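You operate a simulated robot arm through the tools that you are given. There is no shell and no other tool.

You run a simulated robot arm. Do the job below in one go: nothing can be reset, and whatever is moved stays where it is left.

Task
Put things in order on the counter. At the end: the blue felt wiper stands where the grey wiping pad stood; the yellow carton (marked "SPACERS") from the counter stands on top of the gold tuner; the grey wiping pad stands where the green wiping pad stood; the green wiping pad stands where the yellow carton stood; whatever was shut is shut again. Leave all else as you found it, and nothing knocked over.

Only the result counts: the job must be done as asked and must still hold three seconds after the hand-in. Knocking over, shifting, dropping, spilling or breaking anything else fails it.

Robot
A 6-joint arm with a two-finger parallel gripper, fixed in place. Base frame: the origin is at the foot of the arm, x ahead of it, y to its left, z up; the work surface is at about z = 0.944. Units: m, degrees, N and s.
With the tool pointing down near the work surface it reaches from about 0.36 to 0.76 m from the base axis. Its first joint turns from -66.0 to 66.0 degrees. Payload 2.45 kg.
Tool frame: the origin (TCP) lies between the finger pads and is the grasp point; the fingertips stand 0.024 m ahead of it; z points along the fingers, y is the line along which they close. Largest opening 0.068 m; finger width 0.017, thickness 0.01; the body of the gripper, 0.04 by 0.07 m, starts 0.041 m behind the TCP.
Orientation is told as [roll, pitch, yaw] about the base's x, y, z axes, in that order, counted from this pose: with the fingers straight down and closing along the base's y, the tool's x points along the base's -x, its y along +y and its z along -z.

Tools
- The arm moves only by the tool move_arm. Its arguments are lists of equal length, an entry for each row: "delta_rot": the turn, a rotation vector about the tool's x, y, z in degrees, a list of three; "travel": the shift along the tool's x, y, z in m, a list of three; "claw": the opening in per cent of the stroke, from 0 (shut) to 100 (fully open). In form: {"delta_rot": [[rx, ry, rz], ...], "travel": [[tx, ty, tz], ...], "claw": [claw, ...]}. A call has 1 to 20 rows; each row is the pose to reach, as a shift and turn from the pose commanded when the call began, along the tool's axes at that moment. Each row takes 0.2 s and may step no farther than 0.05 m and 8.6 degrees from the row before; otherwise, or with a gripper value out of range, the whole call is refused. A pose out of reach is approached as far as the arm can. The call stops where the force on the tool passes 40 N (or 10 N more than at its start, if that is more) or the arm is blocked; 0.2 s more then pass. Each finger travels about 0.108 m/s and halts on what it meets, pressing with about 22 N; the grip force reading is that of the motor and also rises with nothing between the fingers. The clock runs only during rows and for 0.2 s after the last one: add rows that repeat a pose to give the fingers time. The reply holds the time, the measured pose of the TCP, the force on the tool along the base axes, the opening and the grip force, in the units named above and with some noise, with the torque about the TCP (base axes, N m) and any sound that the robot's microphone picked up, and new pictures: "show" is both (left out), scene, wrist or none.
- Cameras (640 x 400 px; columns grow to the right, rows downward): "scene" is fixed at [0.1571, 0.4013, 1.4781]; the picture's right is [-0.86, -0.52, 0.00], its down [-0.22, 0.37, -0.90] and it looks along [0.47, -0.77, -0.43] (base axes); focal length 323 px, centre (320, 200). "wrist" rides on the gripper at [0.084, 0.011, -0.075] in the tool frame; the picture's right is [-0.13, 0.99, 0.00], its down [-0.60, -0.08, -0.79] and it looks along [-0.79, -0.10, 0.61] (tool axes); focal length 251 px, centre (320, 200). There is no depth. A picture from a camera that has moved, and an enlarged one, comes with that camera's place and axes in the base frame and with its lens.
- zoom(camera, box): a new picture of the part [left, top, right, bottom] of that camera's present view, enlarged. The clock stands still meanwhile.
- sign_off(): hands the job in; it is judged then, once.

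Nothing tells you positions but the pictures and the camera data. Unless the task says otherwise, let go and move clear before handing in.

The tools are called after "Call:" by a JSON object that holds its "fn" and its "kwargs". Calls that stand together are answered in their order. move_arm: Moves the arm, as the interface text tells. Its arguments: {"type":"object","properties":{"delta_rot":{"type":"array"},"travel":{"type":"array"},"claw":{"type":"array"},"show":{"type":"string","enum":["both","scene","wrist","none"]}},"required":["delta_rot","travel","claw"]} The other tools are called the same way: zoom (camera, box) takes an enlarged picture of a part of a camera's view; sign_off () hands the job in.

At the start:

```text
time_s: 0.0
eef_pos: [0.4309, -0.1257, 1.2282]
tcp_rot: [0.0, 0.1, 0.2]
contact_force: [0.0, -0.2, -0.5]
wrist_torque: [-0.02, 0.01, 0.02]
finger_gap: 0.0678
finger_force: 0.0
```

scene: 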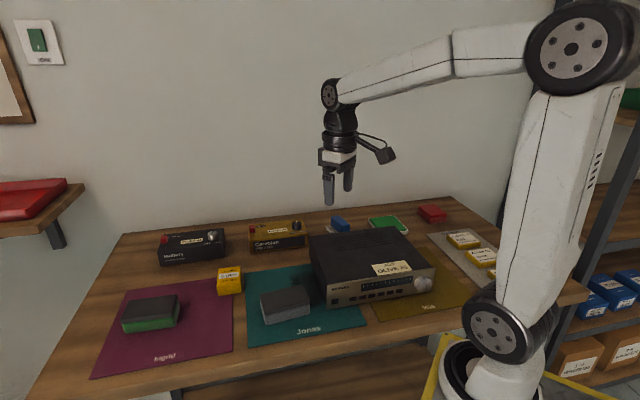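
wrist: 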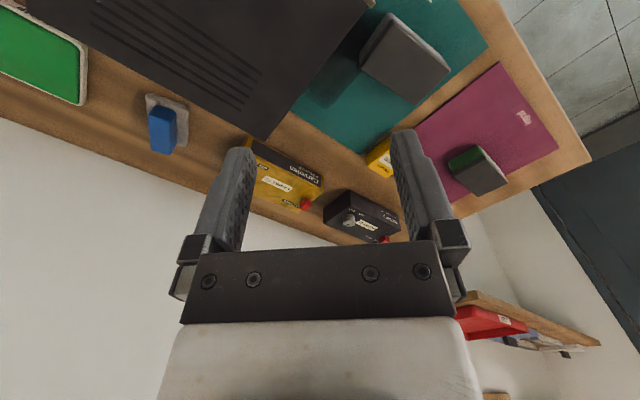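

I see a counter with three coloured mats, a black tuner, a gold tuner, a big dark receiver, a grey pad, a green-and-dark pad, a yellow carton and a blue wiper near the wall. I'll zoom in to identify each one before I move.

Call:
{"fn": "zoom", "kwargs": {"camera": "scene", "box": [80, 200, 280, 325]}}

Call:
{"fn": "zoom", "kwargs": {"camera": "scene", "box": [230, 190, 390, 290]}}

Call:
{"fn": "zoom", "kwargs": {"camera": "scene", "box": [360, 190, 520, 290]}}

Call:
{"fn": "zoom", "kwargs": {"camera": "wrist", "box": [60, 60, 300, 210]}}

Call:
{"fn": "zoom", "kwargs": {"camera": "wrist", "box": [320, 0, 600, 250]}}

```text
3.20 times, centred on (180, 262) of scene
camera zoom: at [0.1571, 0.4013, 1.4781], right [-0.86, -0.52, 0.0], down [-0.22, 0.37, -0.9], along [0.47, -0.77, -0.43], focal length 1032 px, centre (768, 0)
```

zoom: 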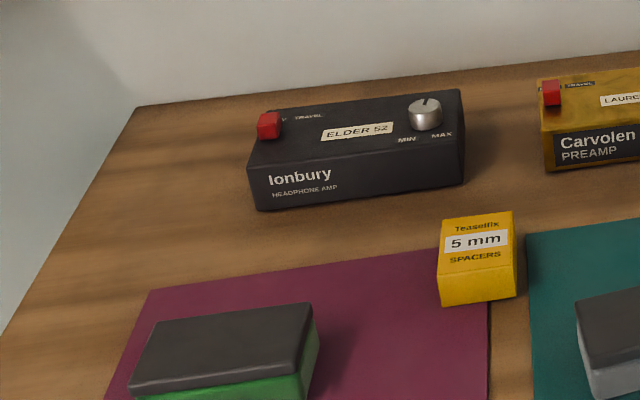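

```text
4.00 times, centred on (310, 240) of scene
camera zoom: at [0.1571, 0.4013, 1.4781], right [-0.86, -0.52, 0.0], down [-0.22, 0.37, -0.9], along [0.47, -0.77, -0.43], focal length 1291 px, centre (360, 40)
```

zoom: 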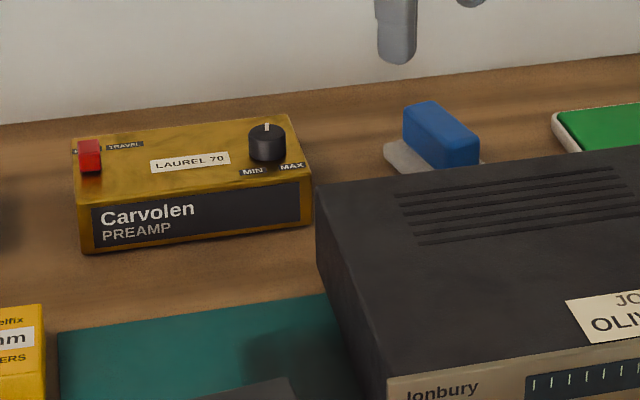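

```text
4.00 times, centred on (440, 240) of scene
camera zoom: at [0.1571, 0.4013, 1.4781], right [-0.86, -0.52, 0.0], down [-0.22, 0.37, -0.9], along [0.47, -0.77, -0.43], focal length 1291 px, centre (-160, 40)
```

zoom: 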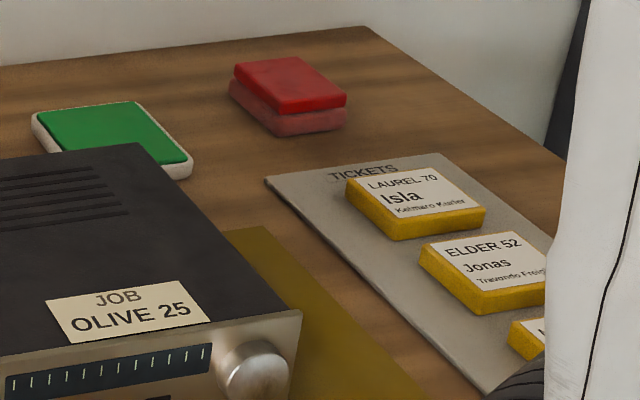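

```text
2.67 times, centred on (180, 135) of wrist
camera zoom: at [0.3479, -0.1145, 1.3031], right [0.13, 0.99, 0.0], down [0.61, -0.08, 0.79], along [0.79, -0.1, -0.61], focal length 670 px, centre (693, 373)
```

zoom: 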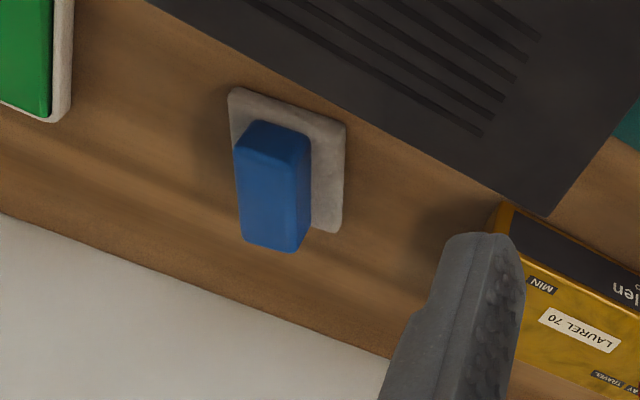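

```text
1.60 times, centred on (460, 125) of wrist
camera zoom: at [0.3479, -0.1145, 1.3031], right [0.13, 0.99, 0.0], down [0.61, -0.08, 0.79], along [0.79, -0.1, -0.61], focal length 402 px, centre (96, 320)
```

zoom: 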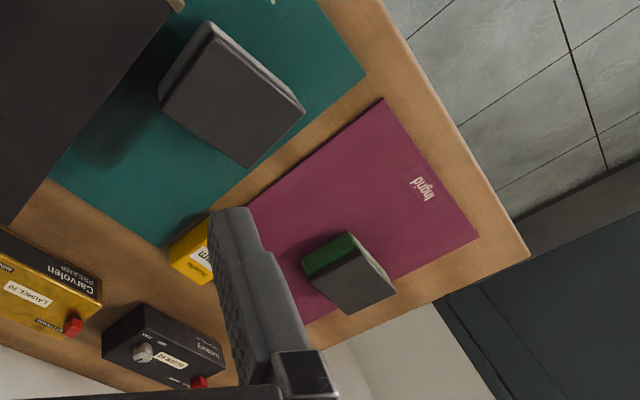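

The identities matter here, above all which device is the tuner and which item is the green pad, so I'll zoom in further.

Call:
{"fn": "zoom", "kwargs": {"camera": "scene", "box": [300, 220, 460, 320]}}

Call:
{"fn": "zoom", "kwargs": {"camera": "scene", "box": [240, 215, 320, 265]}}

Call:
{"fn": "zoom", "kwargs": {"camera": "scene", "box": [80, 270, 336, 390]}}

Call:
{"fn": "zoom", "kwargs": {"camera": "scene", "box": [320, 205, 420, 245]}}

Call:
{"fn": "zoom", "kwargs": {"camera": "scene", "box": [0, 0, 130, 250]}}

Call:
{"fn": "zoom", "kwargs": {"camera": "scene", "box": [400, 200, 640, 400]}}

Call:
{"fn": "zoom", "kwargs": {"camera": "wrist", "box": [440, 280, 640, 400]}}

```text
4.00 times, centred on (380, 270) of scene
camera zoom: at [0.1571, 0.4013, 1.4781], right [-0.86, -0.52, 0.0], down [-0.22, 0.37, -0.9], along [0.47, -0.77, -0.43], focal length 1291 px, centre (80, -80)
```

zoom: 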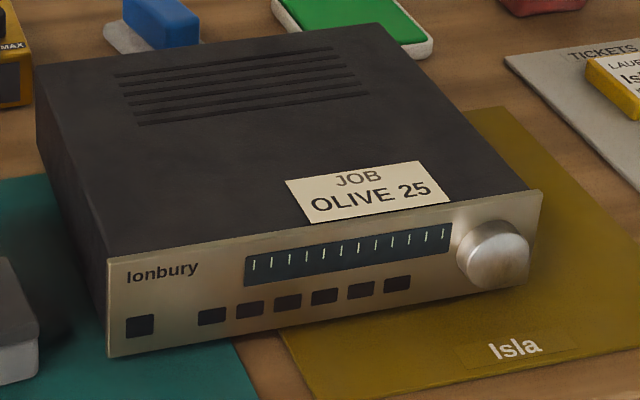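

```text
8.00 times, centred on (280, 240) of scene
camera zoom: at [0.1571, 0.4013, 1.4781], right [-0.86, -0.52, 0.0], down [-0.22, 0.37, -0.9], along [0.47, -0.77, -0.43], focal length 2581 px, centre (640, -120)
```

zoom: 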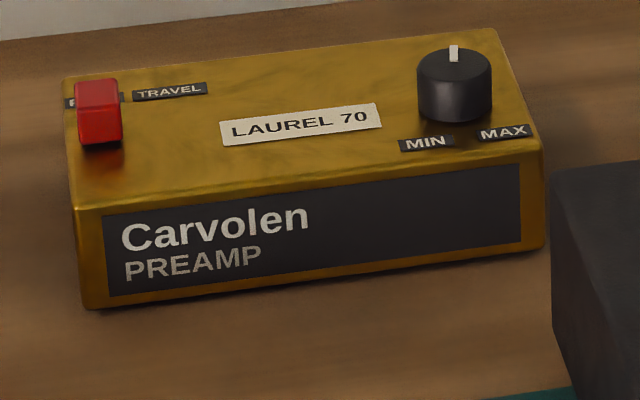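

```text
2.50 times, centred on (208, 330) of scene
camera zoom: at [0.1571, 0.4013, 1.4781], right [-0.86, -0.52, 0.0], down [-0.22, 0.37, -0.9], along [0.47, -0.77, -0.43], focal length 807 px, centre (600, -125)
```

zoom: 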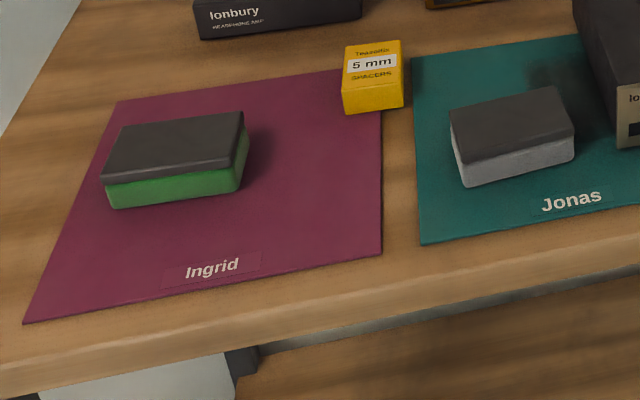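

```text
6.40 times, centred on (370, 225) of scene
camera zoom: at [0.1571, 0.4013, 1.4781], right [-0.86, -0.52, 0.0], down [-0.22, 0.37, -0.9], along [0.47, -0.77, -0.43], focal length 2065 px, centre (0, 40)
```

zoom: 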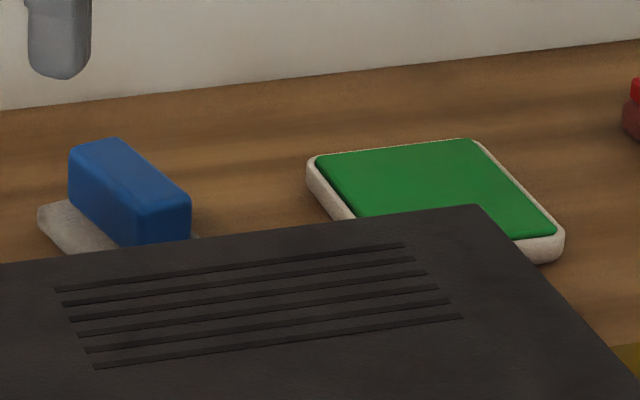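

```text
1.60 times, centred on (65, 125) of scene
camera zoom: at [0.1571, 0.4013, 1.4781], right [-0.86, -0.52, 0.0], down [-0.22, 0.37, -0.9], along [0.47, -0.77, -0.43], focal length 516 px, centre (728, 320)
```

zoom: 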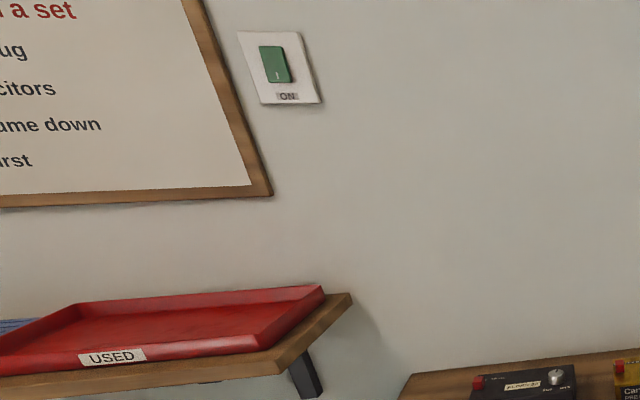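

```text
2.00 times, centred on (520, 300) of scene
camera zoom: at [0.1571, 0.4013, 1.4781], right [-0.86, -0.52, 0.0], down [-0.22, 0.37, -0.9], along [0.47, -0.77, -0.43], focal length 645 px, centre (-80, 0)
```

zoom: 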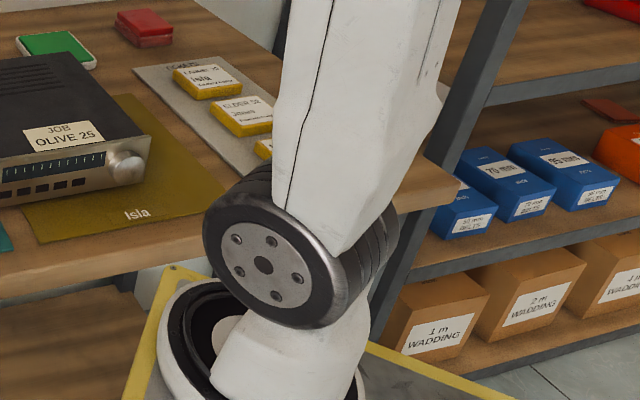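

```text
3.20 times, centred on (540, 340) of wrist
camera zoom: at [0.3479, -0.1145, 1.3031], right [0.13, 0.99, 0.0], down [0.61, -0.08, 0.79], along [0.79, -0.1, -0.61], focal length 805 px, centre (-384, -248)
```

zoom: 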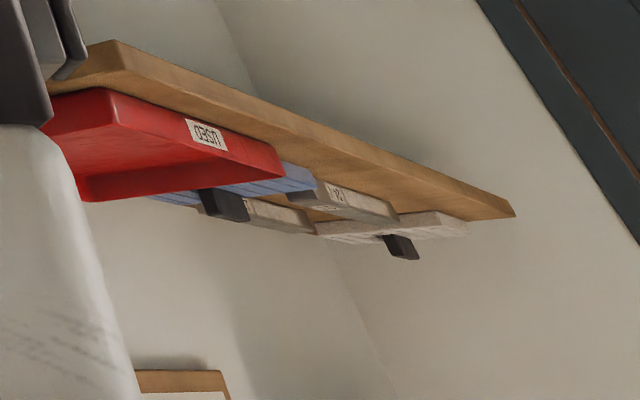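

The big receiver has a tuning dial and a champagne front, while the small gold box is labelled PREAMP. I'll look closely at the colours and for any label before deciding which is the gold tuner.

Call:
{"fn": "zoom", "kwargs": {"camera": "scene", "box": [322, 265, 442, 311]}}

Call:
{"fn": "zoom", "kwargs": {"camera": "scene", "box": [395, 260, 440, 300]}}

Call:
{"fn": "zoom", "kwargs": {"camera": "scene", "box": [155, 225, 235, 270]}}

Call:
{"fn": "zoom", "kwargs": {"camera": "scene", "box": [560, 0, 640, 120]}}

Call:
{"fn": "zoom", "kwargs": {"camera": "scene", "box": [0, 350, 440, 400]}}

```text
5.33 times, centred on (382, 288) of scene
camera zoom: at [0.1571, 0.4013, 1.4781], right [-0.86, -0.52, 0.0], down [-0.22, 0.37, -0.9], along [0.47, -0.77, -0.43], focal length 1721 px, centre (-11, -269)
```

zoom: 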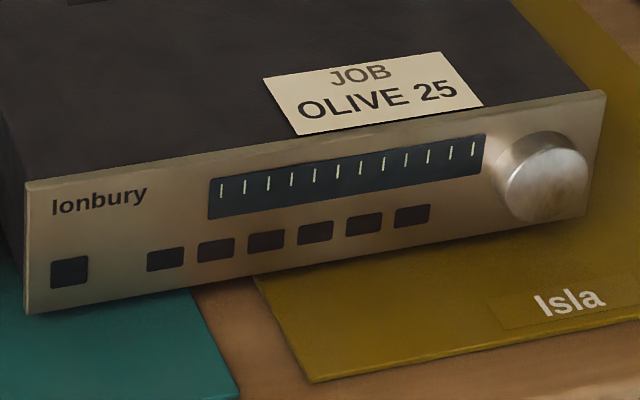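

```text
10.00 times, centred on (418, 280) of scene
camera zoom: at [0.1571, 0.4013, 1.4781], right [-0.86, -0.52, 0.0], down [-0.22, 0.37, -0.9], along [0.47, -0.77, -0.43], focal length 3226 px, centre (-655, -600)
```

zoom: 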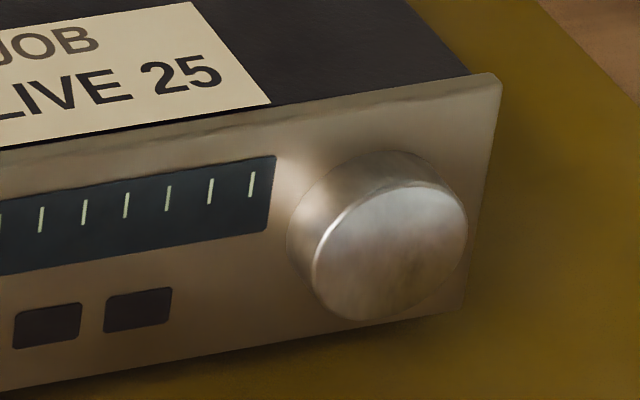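

```text
8.00 times, centred on (195, 248) of scene
camera zoom: at [0.1571, 0.4013, 1.4781], right [-0.86, -0.52, 0.0], down [-0.22, 0.37, -0.9], along [0.47, -0.77, -0.43], focal length 2581 px, centre (1320, -180)
```

zoom: 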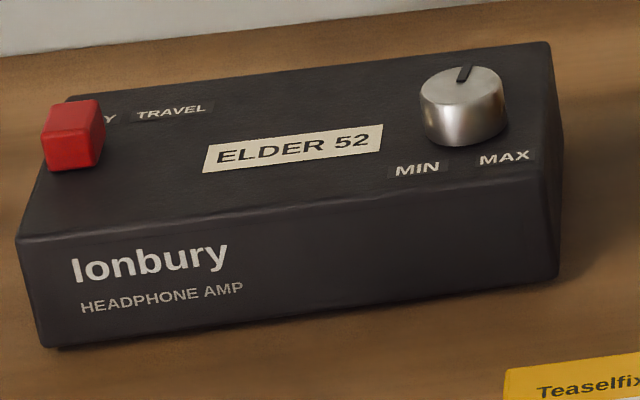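

```text
3.33 times, centred on (600, 60) of scene
camera zoom: at [0.1571, 0.4013, 1.4781], right [-0.86, -0.52, 0.0], down [-0.22, 0.37, -0.9], along [0.47, -0.77, -0.43], focal length 1076 px, centre (-613, 667)
```

zoom: 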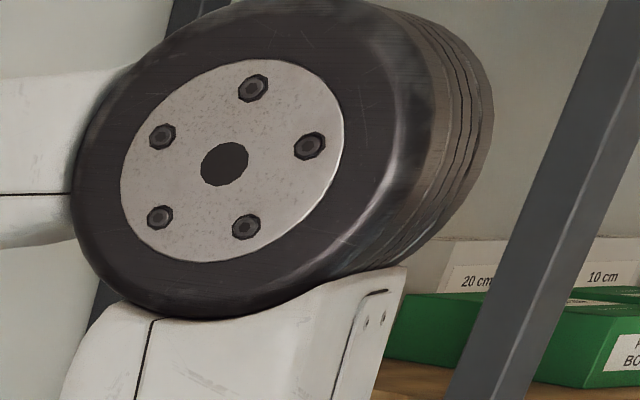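

```text
1.45 times, centred on (220, 375) of scene
camera zoom: at [0.1571, 0.4013, 1.4781], right [-0.86, -0.52, 0.0], down [-0.22, 0.37, -0.9], along [0.47, -0.77, -0.43], focal length 469 px, centre (466, -54)
```

zoom: 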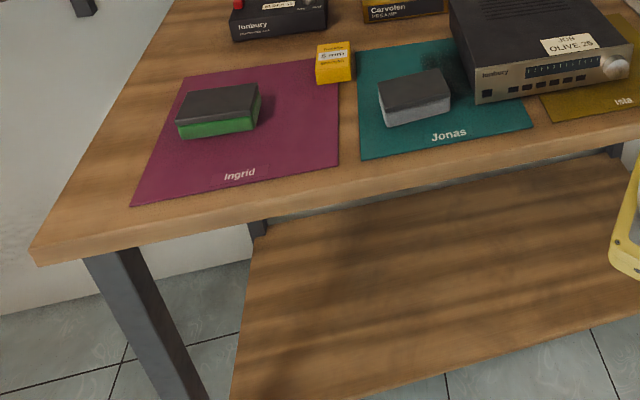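

The small gold box is labelled PREAMP. The large unit has a tuning dial and a champagne-gold front that differs from its silver knob, so I take it as the gold tuner. The wiping pads are the two dark-topped blocks at about (0.68, 0.17) and (0.47, 0.02). The carton is near (0.68, -0.03) and the wiper near (0.565, -0.39). I'll move to a viewing spot near the carton.

Call:
{"fn": "move_arm", "kwargs": {"delta_rot": [[0, 0, 6], [0, 0, 12], [0, 0, 18], [0, 0, 24], [0, 0, 30], [0, 0, 36], [0, 0, 42], [0, 0, 48]], "travel": [[-0.026, 0.018, 0.016], [-0.052, 0.036, 0.032], [-0.077, 0.054, 0.048], [-0.103, 0.0725, 0.064], [-0.129, 0.09, 0.08], [-0.155, 0.109, 0.096], [-0.18, 0.127, 0.112], [-0.206, 0.145, 0.128]], "claw": [100, 100, 100, 100, 100, 100, 100, 100]}}

Call:
{"fn": "zoom", "kwargs": {"camera": "scene", "box": [200, 250, 264, 300]}}

```text
time_s: 1.8
eef_pos: [0.639, 0.0206, 1.1013]
tcp_rot: [-0.1, 0.1, -48.1]
contact_force: [-0.4, 0.1, 0.3]
wrist_torque: [-0.01, 0.0, -0.02]
finger_gap: 0.068
finger_force: 0.1
camera wrist: at [0.5911, 0.0904, 1.1757], right [0.82, 0.57, 0.0], down [0.35, -0.5, 0.79], along [0.45, -0.65, -0.61], focal length 251 px, centre (320, 200)
```

scene: 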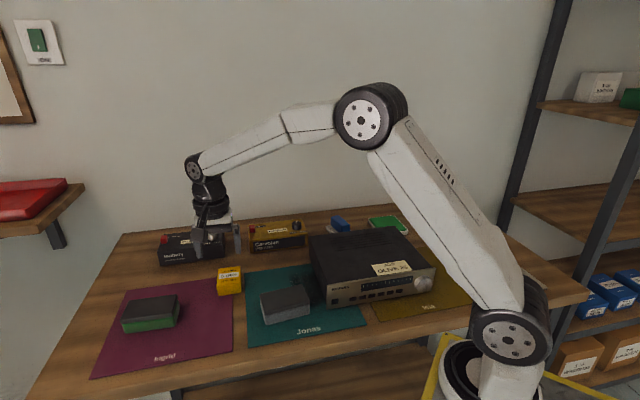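
wrist: 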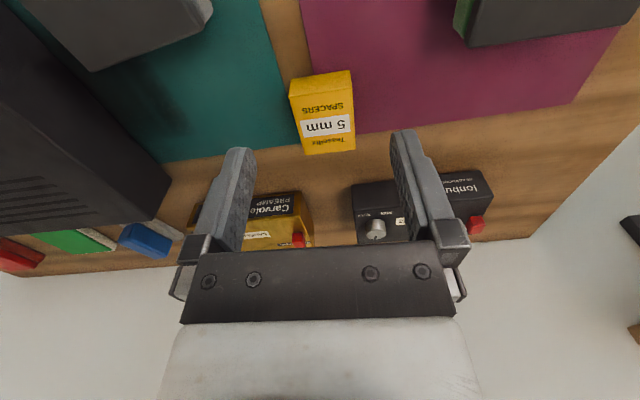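

```text
8.00 times, centred on (232, 275) of scene
camera zoom: at [0.1571, 0.4013, 1.4781], right [-0.86, -0.52, 0.0], down [-0.22, 0.37, -0.9], along [0.47, -0.77, -0.43], focal length 2581 px, centre (1024, -400)
```

zoom: 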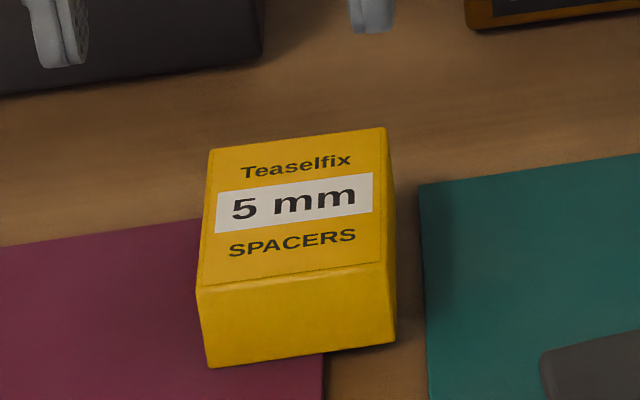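

The carton measures about 0.055 x 0.066 x 0.030 m, centred near (0.675, -0.025) and turned about 43.5°. I'll hover over it and check the alignment.

Call:
{"fn": "move_arm", "kwargs": {"delta_rot": [[0, 0, 0], [0, 0, -0.8], [0, 0, -1.5], [0, 0, -1.5]], "travel": [[-0.02, -0.001, 0.027], [-0.04, -0.002, 0.054], [-0.058, -0.003, 0.081], [-0.058, -0.003, 0.081]], "claw": [100, 100, 100, 100]}}

Call:
{"fn": "zoom", "kwargs": {"camera": "scene", "box": [192, 240, 272, 290]}}

Call:
{"fn": "zoom", "kwargs": {"camera": "wrist", "box": [220, 0, 420, 125]}}

```text
time_s: 2.8
eef_pos: [0.6756, -0.0265, 1.0208]
tcp_rot: [-0.1, 0.1, -46.4]
contact_force: [0.6, 0.0, 0.6]
wrist_torque: [-0.01, 0.01, 0.01]
finger_gap: 0.0679
finger_force: 0.0
camera wrist: at [0.626, 0.0417, 1.0959], right [0.81, 0.59, 0.0], down [0.36, -0.49, 0.79], along [0.47, -0.64, -0.61], focal length 251 px, centre (320, 200)
```

scene: 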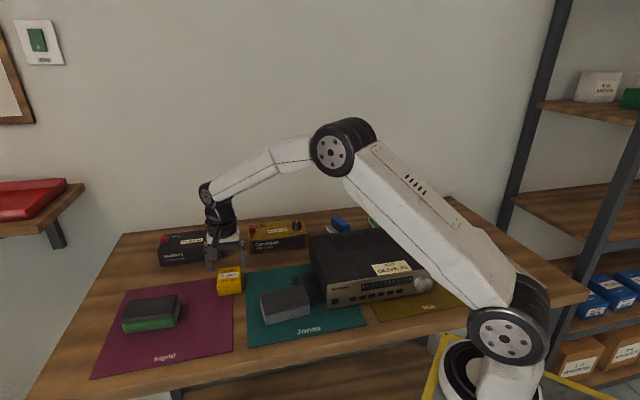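
wrist: 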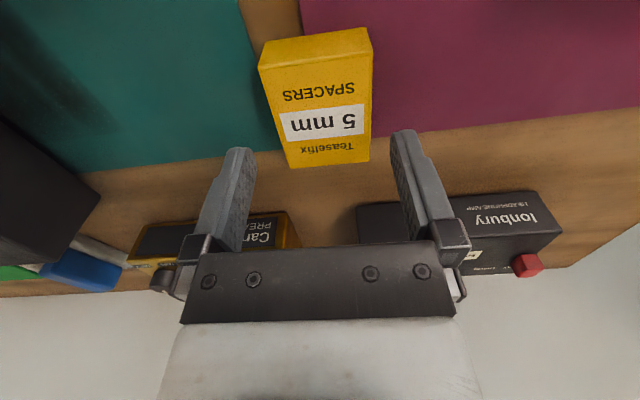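

```text
8.00 times, centred on (232, 265) of scene
camera zoom: at [0.1571, 0.4013, 1.4781], right [-0.86, -0.52, 0.0], down [-0.22, 0.37, -0.9], along [0.47, -0.77, -0.43], focal length 2581 px, centre (1024, -320)
```

zoom: 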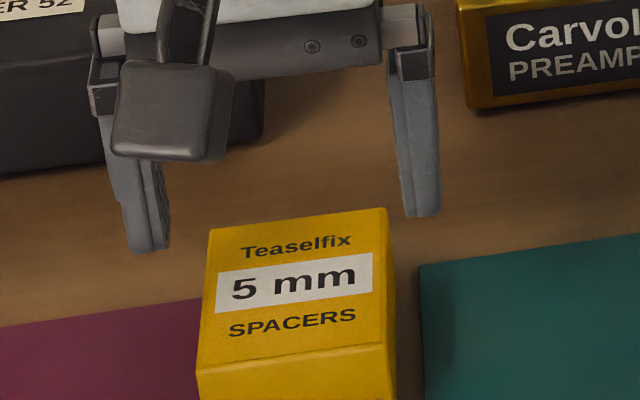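

```text
3.20 times, centred on (320, 62) of wrist
camera zoom: at [0.626, 0.0417, 1.0959], right [0.81, 0.59, 0.0], down [0.36, -0.49, 0.79], along [0.47, -0.64, -0.61], focal length 805 px, centre (320, 640)
```

zoom: 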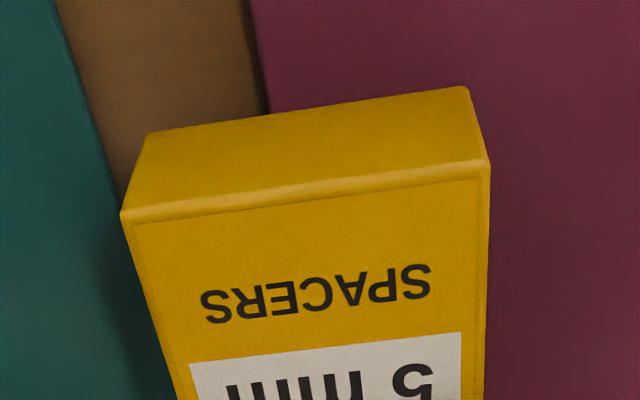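

The wrist view puts the carton within 2 mm of my estimate, centred at (0.677, -0.0265). I'll lower and grip it.

Call:
{"fn": "move_arm", "kwargs": {"delta_rot": [[0, 0, 0], [0, 0, 0], [0, 0, 0], [0, 0, 0], [0, 0, 0], [0, 0, 0], [0, 0, 0], [0, 0, 0]], "travel": [[-0.002, 0.0015, 0.0], [-0.002, 0.0015, 0.02], [-0.002, 0.0015, 0.04], [-0.002, 0.0015, 0.047], [-0.002, 0.0015, 0.047], [-0.002, 0.0015, 0.047], [-0.002, 0.0015, 0.047], [-0.002, 0.0015, 0.047]], "claw": [100, 100, 100, 100, 100, 60, 60, 60]}}

Call:
{"fn": "zoom", "kwargs": {"camera": "scene", "box": [192, 250, 272, 300]}}

```text
time_s: 4.6
eef_pos: [0.6763, -0.0258, 0.9736]
tcp_rot: [0.0, 0.0, -46.4]
contact_force: [0.7, -0.4, -0.7]
wrist_torque: [-0.01, 0.0, 0.0]
finger_gap: 0.0544
finger_force: 22.3
camera wrist: at [0.6262, 0.0423, 1.0483], right [0.81, 0.59, 0.0], down [0.36, -0.49, 0.79], along [0.47, -0.64, -0.61], focal length 251 px, centre (320, 200)
```

scene: 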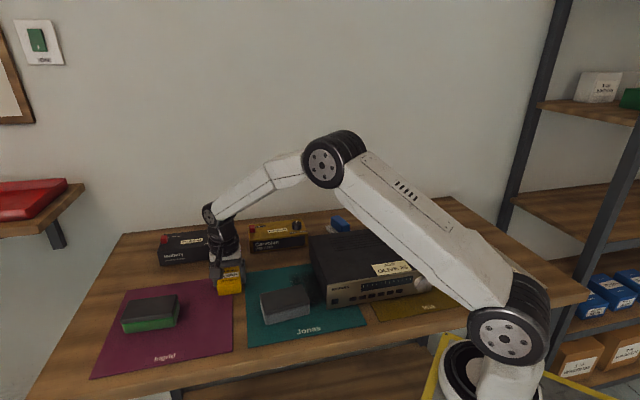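
wrist: 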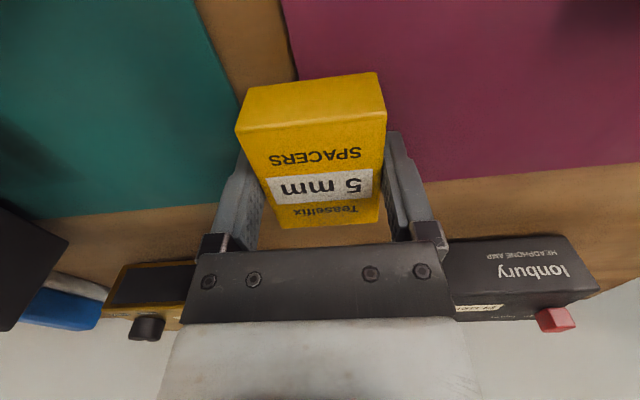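

```text
8.00 times, centred on (232, 275) of scene
camera zoom: at [0.1571, 0.4013, 1.4781], right [-0.86, -0.52, 0.0], down [-0.22, 0.37, -0.9], along [0.47, -0.77, -0.43], focal length 2581 px, centre (1024, -400)
```

zoom: 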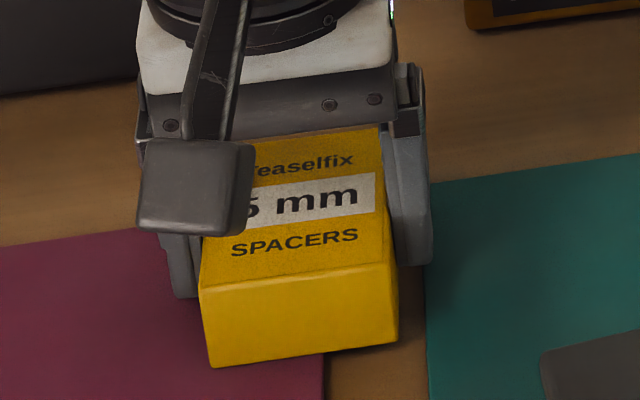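

The carton is gripped (0.054 m). I'll lift it, carry it over the tuner and stop above the top plate.

Call:
{"fn": "move_arm", "kwargs": {"delta_rot": [[0, 0, 0], [0, 0, 0], [0, 0, 0], [0, 0, 0], [0, 0, 0], [0, 0, 0], [0, 0, 0], [0, 0, 0], [0, 0, 0], [0, 0, 0], [0, 0, 0], [0, 0, 0], [0, 0, 0], [0, 0, 0]], "travel": [[0, 0, -0.02], [0, 0, -0.06], [0, 0, -0.1], [0, 0, -0.13], [0.001, -0.02, -0.13], [0.003, -0.06, -0.13], [0.005, -0.1, -0.13], [0.007, -0.14, -0.13], [0.009, -0.18, -0.13], [0.011, -0.22, -0.13], [0.013, -0.26, -0.13], [0.014, -0.295, -0.13], [0.015, -0.312, -0.13], [0.015, -0.312, -0.13]], "claw": [55, 55, 55, 55, 55, 55, 55, 55, 55, 55, 55, 55, 55, 55]}}

Call:
{"fn": "zoom", "kwargs": {"camera": "scene", "box": [290, 190, 450, 290]}}

```text
time_s: 7.6
eef_pos: [0.44, -0.2322, 1.1016]
tcp_rot: [-0.2, 0.2, -46.2]
contact_force: [-0.1, -0.1, -0.7]
wrist_torque: [0.0, 0.02, 0.0]
finger_gap: 0.0543
finger_force: 21.6
camera wrist: at [0.3911, -0.1635, 1.1754], right [0.81, 0.59, 0.0], down [0.36, -0.49, 0.79], along [0.47, -0.64, -0.61], focal length 251 px, centre (320, 200)
```

scene: 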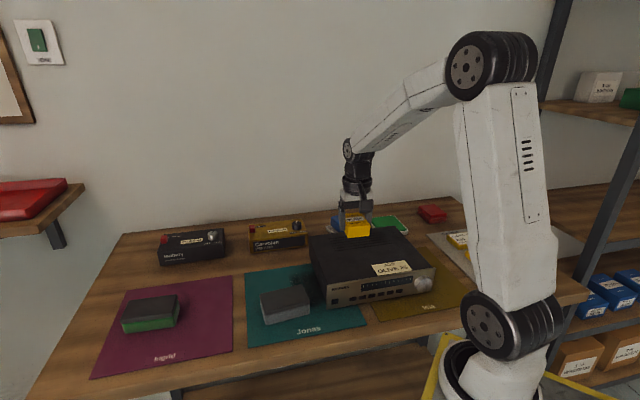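
wrist: 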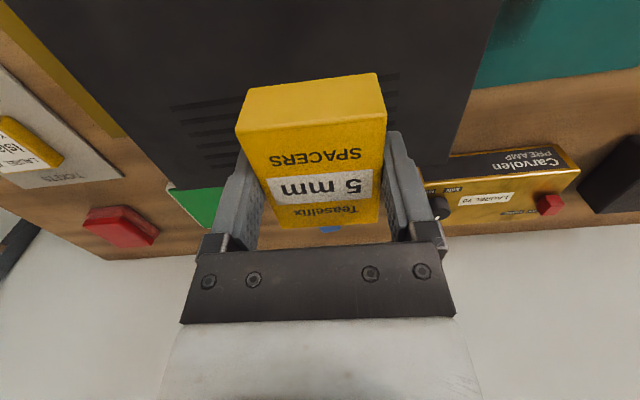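

```text
4.00 times, centred on (370, 240) of scene
camera zoom: at [0.1571, 0.4013, 1.4781], right [-0.86, -0.52, 0.0], down [-0.22, 0.37, -0.9], along [0.47, -0.77, -0.43], focal length 1291 px, centre (120, 40)
```

zoom: 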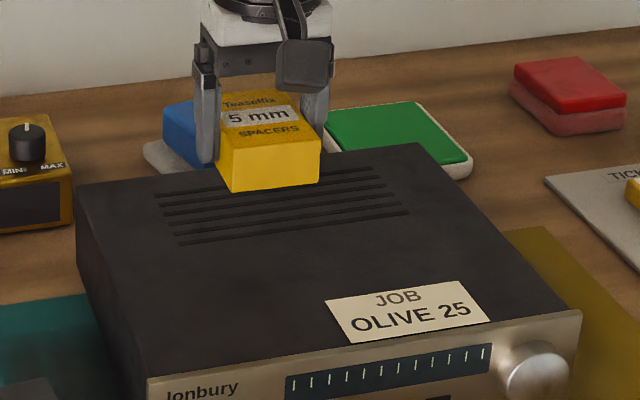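

The carton is held above the middle of the tuner. I'll lower it in small steps and watch the force.

Call:
{"fn": "move_arm", "kwargs": {"delta_rot": [[0, 0, 0], [0, 0, 0], [0, 0, 0], [0, 0, 0], [0, 0, 0]], "travel": [[0, 0, 0.02], [0, 0, 0.04], [0, 0, 0.05], [0, 0, 0.053], [0, 0, 0.053]], "claw": [55, 55, 55, 55, 55], "show": "none"}}

Call:
{"fn": "zoom", "kwargs": {"camera": "scene", "box": [330, 215, 394, 255]}}

```text
time_s: 8.8
eef_pos: [0.4397, -0.2302, 1.0488]
tcp_rot: [-0.1, 0.1, -46.4]
contact_force: [0.1, 0.1, -1.1]
wrist_torque: [-0.01, 0.02, 0.0]
finger_gap: 0.0543
finger_force: 22.4
```

```text
10.00 times, centred on (362, 235) of scene
camera zoom: at [0.1571, 0.4013, 1.4781], right [-0.86, -0.52, 0.0], down [-0.22, 0.37, -0.9], along [0.47, -0.77, -0.43], focal length 3226 px, centre (-100, -150)
```

zoom: 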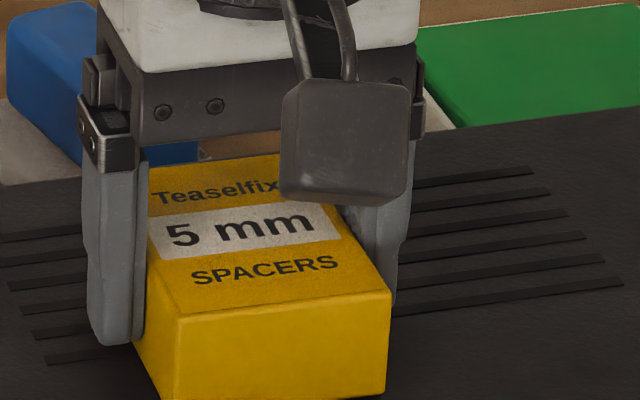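

Call:
{"fn": "move_arm", "kwargs": {"delta_rot": [[0, 0, 0], [0, 0, 0], [0, 0, 0]], "travel": [[0, 0, 0.0015], [0, 0, 0.003], [0, 0, 0.003]], "claw": [55, 55, 55], "show": "none"}}

Call:
{"fn": "zoom", "kwargs": {"camera": "scene", "box": [330, 225, 394, 265]}}

```text
time_s: 9.6
eef_pos: [0.4414, -0.2312, 1.0454]
tcp_rot: [-0.1, -0.1, -46.2]
contact_force: [-5.7, 2.1, 22.3]
wrist_torque: [0.0, 0.05, 0.02]
finger_gap: 0.0549
finger_force: 22.1
```

```text
10.00 times, centred on (362, 245) of scene
camera zoom: at [0.1566, 0.4015, 1.4781], right [-0.86, -0.52, 0.0], down [-0.22, 0.36, -0.9], along [0.47, -0.77, -0.43], focal length 3226 px, centre (-100, -250)
```

zoom: 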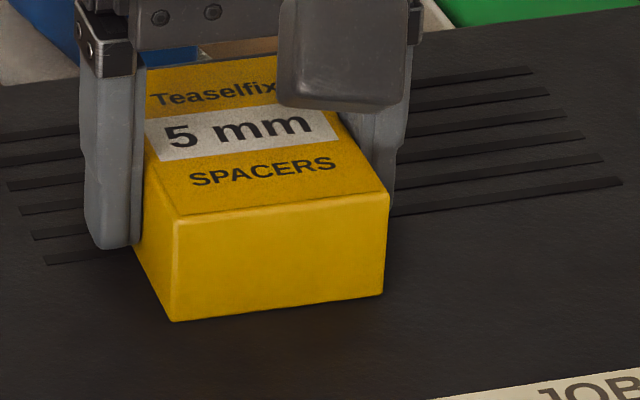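

The carton has touched down with about 22 N. I'll ease back 1 mm, let go and rise.

Call:
{"fn": "move_arm", "kwargs": {"delta_rot": [[0, 0, 0], [0, 0, 0], [0, 0, 0], [0, 0, 0], [0, 0, 0], [0, 0, 0], [0, 0, 0], [0, 0, 0], [0, 0, 0]], "travel": [[0, 0, -0.0015], [0, 0, -0.0015], [0, 0, -0.0015], [0, 0, -0.0015], [0, 0, -0.01], [0, 0, -0.03], [0, 0, -0.07], [0, 0, -0.11], [0, 0, -0.14]], "claw": [55, 100, 100, 100, 100, 100, 100, 100, 100]}}

Call:
{"fn": "zoom", "kwargs": {"camera": "scene", "box": [290, 190, 450, 290]}}

Call:
{"fn": "zoom", "kwargs": {"camera": "scene", "box": [100, 270, 196, 330]}}

Call:
{"fn": "zoom", "kwargs": {"camera": "scene", "box": [240, 270, 336, 330]}}

```text
time_s: 11.6
eef_pos: [0.4355, -0.2297, 1.1881]
tcp_rot: [-0.1, 0.1, -46.4]
contact_force: [-0.3, 1.0, 0.5]
wrist_torque: [-0.03, -0.03, 0.0]
finger_gap: 0.0681
finger_force: 0.1
camera wrist: at [0.3871, -0.1614, 1.263], right [0.81, 0.59, 0.0], down [0.36, -0.49, 0.79], along [0.47, -0.64, -0.61], focal length 251 px, centre (320, 200)
```

scene: 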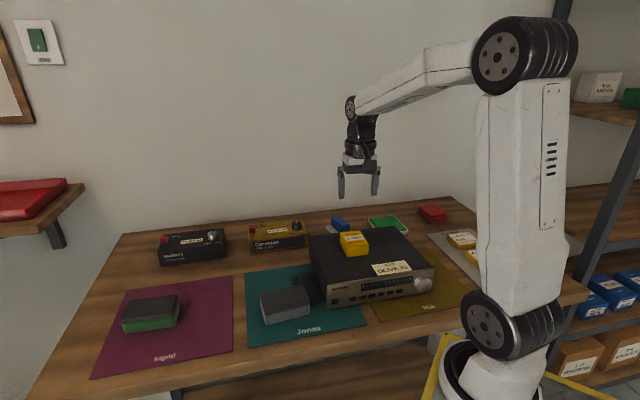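
wrist: 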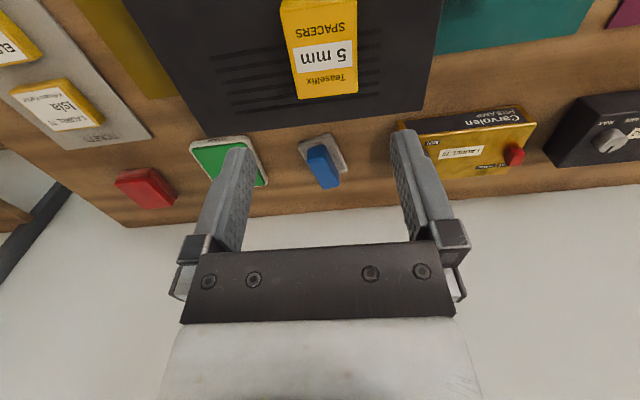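

```text
4.00 times, centred on (370, 240) of scene
camera zoom: at [0.1571, 0.4013, 1.4781], right [-0.86, -0.52, 0.0], down [-0.22, 0.37, -0.9], along [0.47, -0.77, -0.43], focal length 1291 px, centre (120, 40)
```

zoom: 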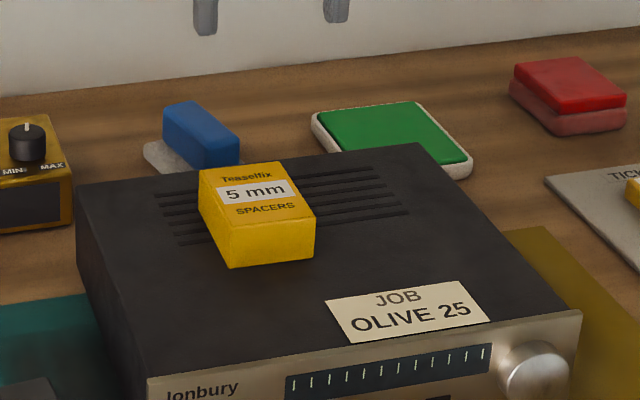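

```text
6.67 times, centred on (148, 300) of scene
camera zoom: at [0.1571, 0.4013, 1.4781], right [-0.86, -0.52, 0.0], down [-0.22, 0.37, -0.9], along [0.47, -0.77, -0.43], focal length 2151 px, centre (1467, -467)
```

zoom: 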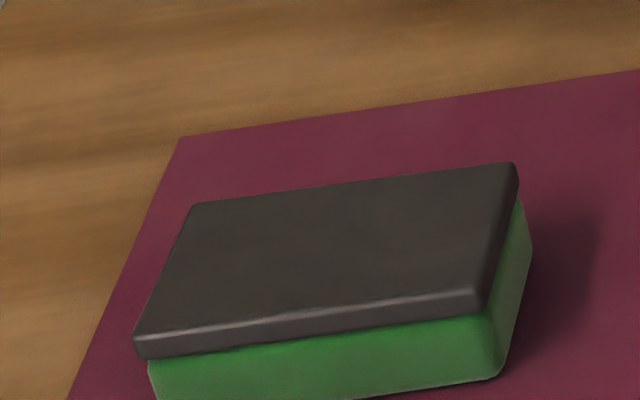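

```text
6.67 times, centred on (288, 300) of scene
camera zoom: at [0.1571, 0.4013, 1.4781], right [-0.86, -0.52, 0.0], down [-0.22, 0.37, -0.9], along [0.47, -0.77, -0.43], focal length 2151 px, centre (533, -467)
```

zoom: 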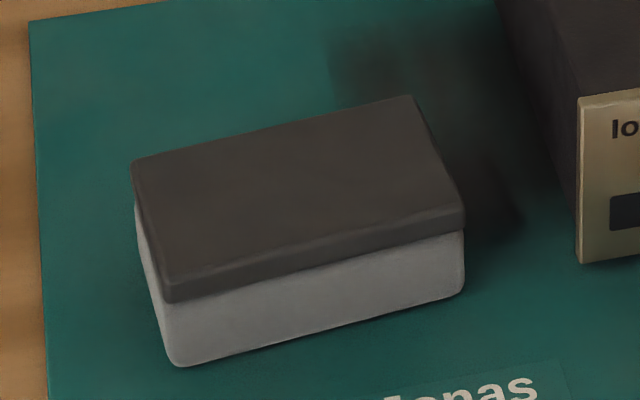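

The carton stands steadily on the tuner. Corrected measurements put the green pad at about (0.732, 0.143), turned 43°, and the grey pad at about (0.506, -0.026), turned 51°. I'll go and look at the green pad.

Call:
{"fn": "move_arm", "kwargs": {"delta_rot": [[0, 0, -7.45], [0, 0, -14.9], [0, 0, -22.35], [0, 0, -29.8], [0, 0, -37.25], [0, 0, -44.7], [0, 0, -52.15], [0, 0, -59.6], [0, 0, -67.05], [0, 0, -74.5], [0, 0, -81.95], [0, 0, -89.4], [0, 0, -89.4]], "travel": [[0.0055, 0.0351, 0.0], [0.011, 0.0702, 0.008], [0.0166, 0.1054, 0.016], [0.0221, 0.1405, 0.024], [0.0276, 0.1756, 0.032], [0.0331, 0.2107, 0.04], [0.0387, 0.2459, 0.048], [0.0442, 0.281, 0.056], [0.0497, 0.3161, 0.064], [0.0552, 0.3512, 0.072], [0.0608, 0.3864, 0.08], [0.0663, 0.4215, 0.088], [0.0663, 0.4215, 0.088]], "claw": [100, 100, 100, 100, 100, 100, 100, 100, 100, 100, 100, 100, 100]}}

```text
time_s: 14.4
eef_pos: [0.6968, 0.1106, 1.0983]
tcp_rot: [0.1, 0.1, 43.2]
contact_force: [0.3, 0.3, -0.7]
wrist_torque: [-0.03, 0.03, 0.03]
finger_gap: 0.0682
finger_force: 0.0
camera wrist: at [0.6286, 0.061, 1.1733], right [-0.58, 0.81, 0.0], down [0.5, 0.36, 0.79], along [0.64, 0.46, -0.61], focal length 251 px, centre (320, 200)
```

scene: 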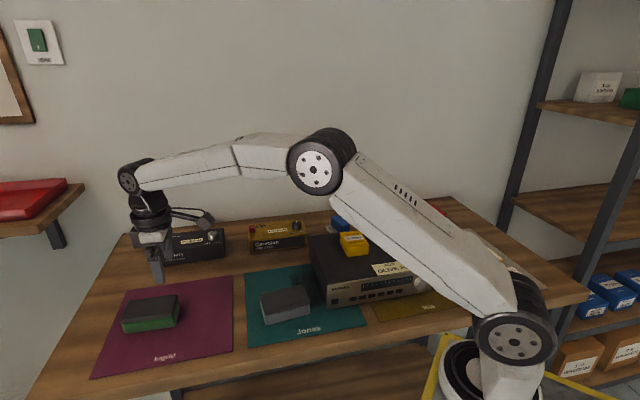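
wrist: 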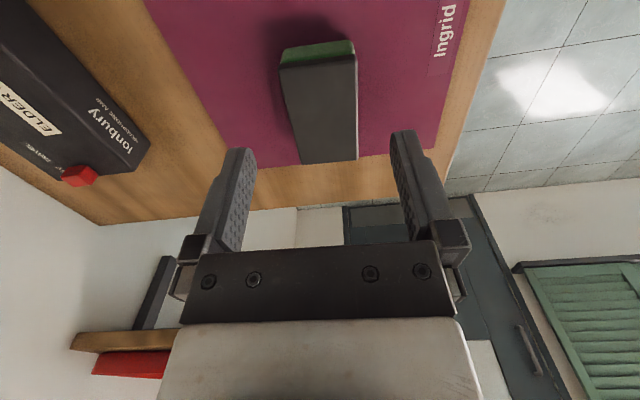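

The wrist view puts the green pad at (0.7345, 0.1424), matching my estimate and aligned with the gripper. I'll move over it and lower to a hover.

Call:
{"fn": "move_arm", "kwargs": {"delta_rot": [[0, 0, 0], [0, 0, 0], [0, 0, 0], [0, 0, 0]], "travel": [[-0.025, -0.001, 0.03], [-0.048, -0.0026, 0.06], [-0.048, -0.0026, 0.07], [-0.048, -0.0026, 0.07]], "claw": [100, 100, 100, 100]}}

Call:
{"fn": "zoom", "kwargs": {"camera": "wrist", "box": [200, 0, 440, 150]}}

Call:
{"fn": "zoom", "kwargs": {"camera": "scene", "box": [100, 270, 196, 330]}}

```text
time_s: 15.4
eef_pos: [0.7366, 0.1405, 1.0272]
tcp_rot: [0.1, 0.1, 43.1]
contact_force: [-0.2, 0.0, 0.1]
wrist_torque: [0.03, -0.02, -0.02]
finger_gap: 0.0676
finger_force: 0.1
camera wrist: at [0.6681, 0.0905, 1.1024], right [-0.58, 0.81, 0.0], down [0.5, 0.35, 0.79], along [0.64, 0.46, -0.61], focal length 251 px, centre (320, 200)
```

scene: 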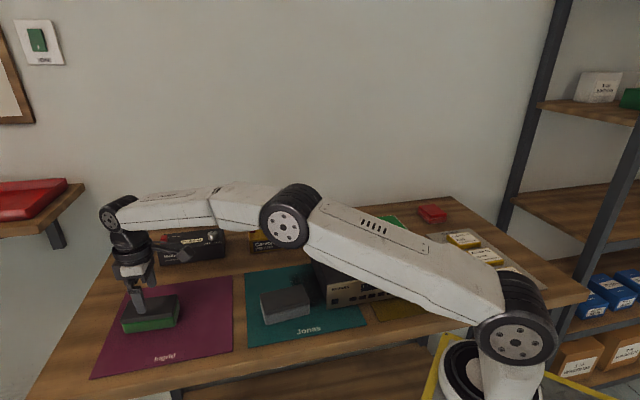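
wrist: 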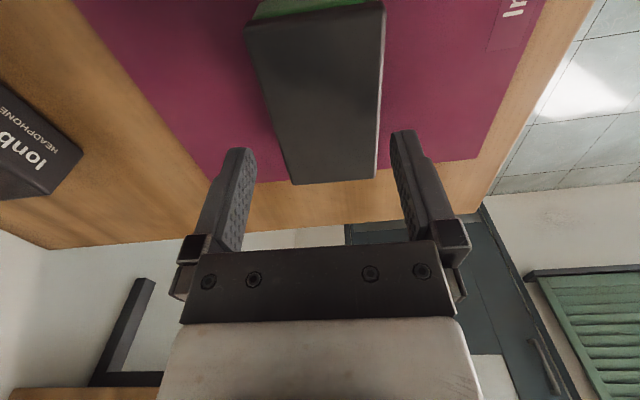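

```text
2.67 times, centred on (320, 75) of wrist
camera zoom: at [0.6681, 0.0905, 1.1024], right [-0.58, 0.81, 0.0], down [0.5, 0.35, 0.79], along [0.64, 0.46, -0.61], focal length 670 px, centre (320, 533)
```

zoom: 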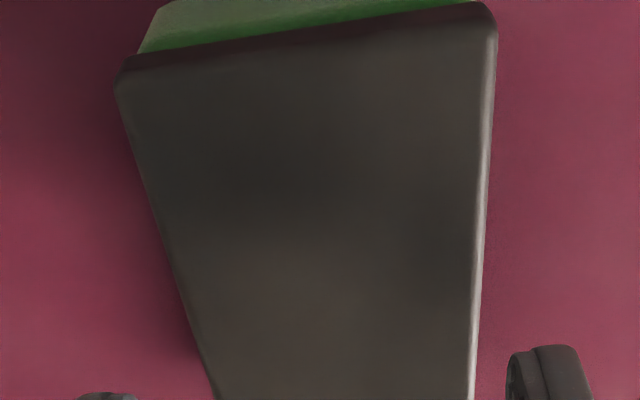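

```text
6.67 times, centred on (148, 300) of scene
camera zoom: at [0.1571, 0.4013, 1.4781], right [-0.86, -0.52, 0.0], down [-0.22, 0.37, -0.9], along [0.47, -0.77, -0.43], focal length 2151 px, centre (1467, -467)
```

zoom: 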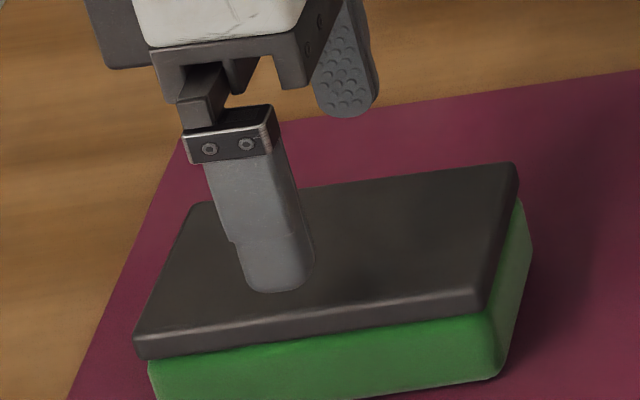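

The pad sits about 4 mm toward tool +y, so I'll correct for that, lower a little and check the finger clearance.

Call:
{"fn": "move_arm", "kwargs": {"delta_rot": [[0, 0, 0], [0, 0, 0], [0, 0, 0]], "travel": [[0, 0.004, 0.0], [0, 0.004, 0.012], [0, 0.004, 0.012]], "claw": [100, 100, 100]}}

Call:
{"fn": "zoom", "kwargs": {"camera": "scene", "box": [100, 270, 196, 330]}}

Call:
{"fn": "zoom", "kwargs": {"camera": "wrist", "box": [200, 60, 440, 210]}}

```text
time_s: 16.2
eef_pos: [0.7338, 0.1443, 1.0158]
tcp_rot: [0.1, 0.0, 43.0]
contact_force: [0.4, 0.4, 1.1]
wrist_torque: [0.02, 0.0, 0.01]
finger_gap: 0.068
finger_force: 0.0
camera wrist: at [0.6658, 0.094, 1.0911], right [-0.58, 0.81, 0.0], down [0.5, 0.35, 0.79], along [0.64, 0.46, -0.61], focal length 251 px, centre (320, 200)
```

scene: 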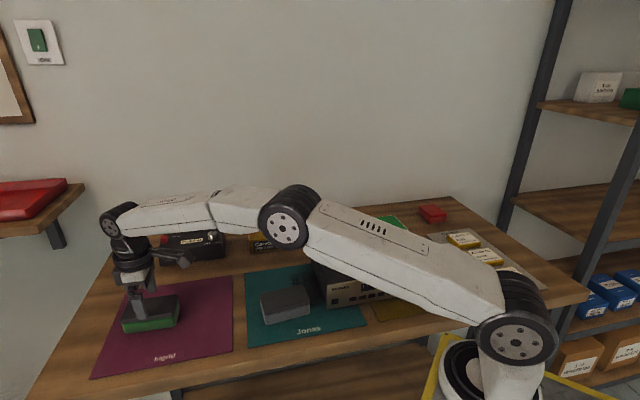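
wrist: 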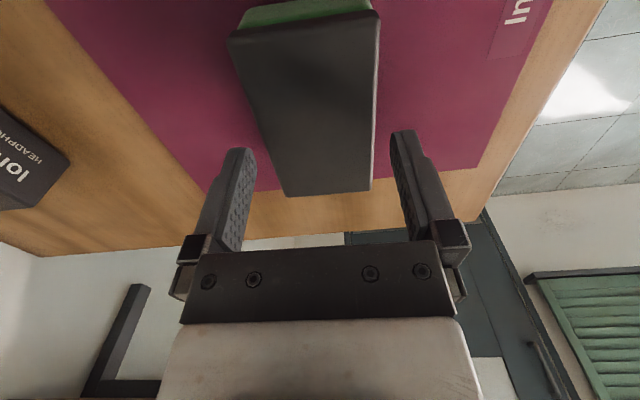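

```text
6.67 times, centred on (148, 300) of scene
camera zoom: at [0.1571, 0.4013, 1.4781], right [-0.86, -0.52, 0.0], down [-0.22, 0.37, -0.9], along [0.47, -0.77, -0.43], focal length 2151 px, centre (1467, -467)
```

zoom: 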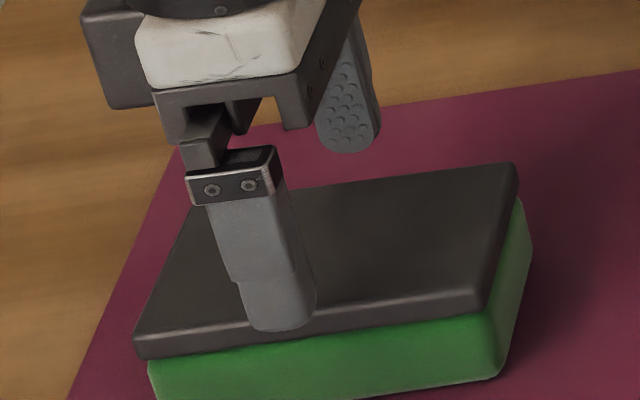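

```text
2.67 times, centred on (320, 135) of wrist
camera zoom: at [0.6658, 0.094, 1.0911], right [-0.58, 0.81, 0.0], down [0.5, 0.35, 0.79], along [0.64, 0.46, -0.61], focal length 670 px, centre (320, 373)
```

zoom: 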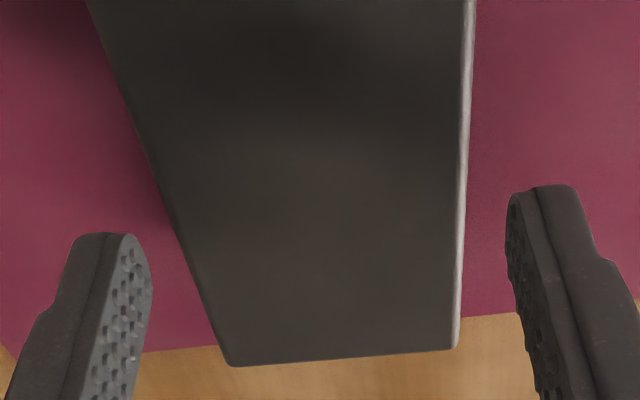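

The pad is centred within 1 mm, so I'll lower and grip.

Call:
{"fn": "move_arm", "kwargs": {"delta_rot": [[0, 0, 0], [0, 0, 0], [0, 0, 0], [0, 0, 0], [0, 0, 0], [0, 0, 0], [0, 0, 0], [0, 0, 0]], "travel": [[0, -0.001, 0.01], [0, -0.001, 0.02], [0, -0.001, 0.03], [0, -0.001, 0.041], [0, -0.001, 0.041], [0, -0.001, 0.041], [0, -0.001, 0.041], [0, -0.001, 0.041]], "claw": [100, 100, 100, 100, 100, 60, 60, 60]}}

Call:
{"fn": "zoom", "kwargs": {"camera": "scene", "box": [100, 270, 196, 330]}}

```text
time_s: 18.0
eef_pos: [0.7334, 0.1446, 0.9741]
tcp_rot: [0.1, 0.1, 42.9]
contact_force: [-0.7, -0.3, 0.7]
wrist_torque: [0.0, -0.02, 0.03]
finger_gap: 0.0597
finger_force: 22.0
camera wrist: at [0.6658, 0.0938, 1.0495], right [-0.58, 0.81, 0.0], down [0.5, 0.35, 0.79], along [0.64, 0.46, -0.61], focal length 251 px, centre (320, 200)
```

scene: 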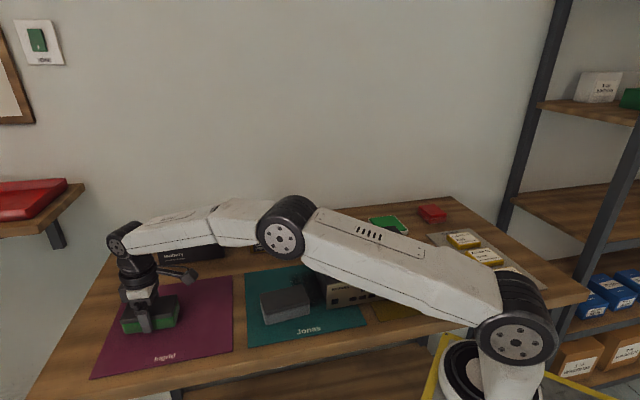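
wrist: 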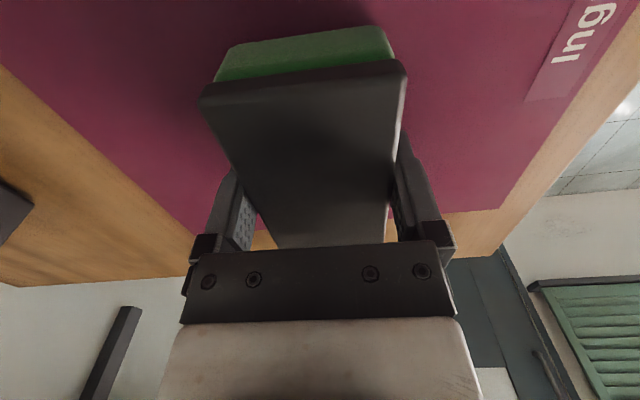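

```text
6.67 times, centred on (148, 300) of scene
camera zoom: at [0.1571, 0.4013, 1.4781], right [-0.86, -0.52, 0.0], down [-0.22, 0.37, -0.9], along [0.47, -0.77, -0.43], focal length 2151 px, centre (1467, -467)
```

zoom: 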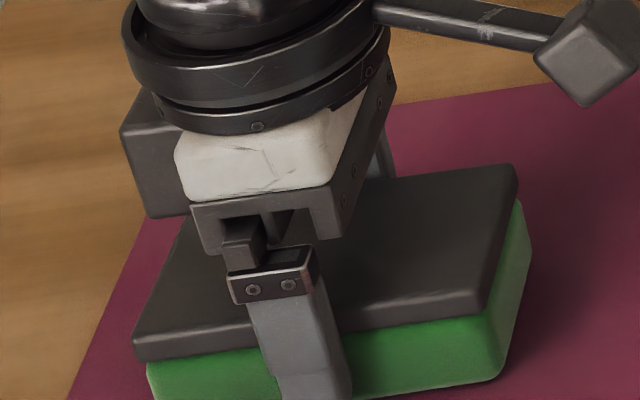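

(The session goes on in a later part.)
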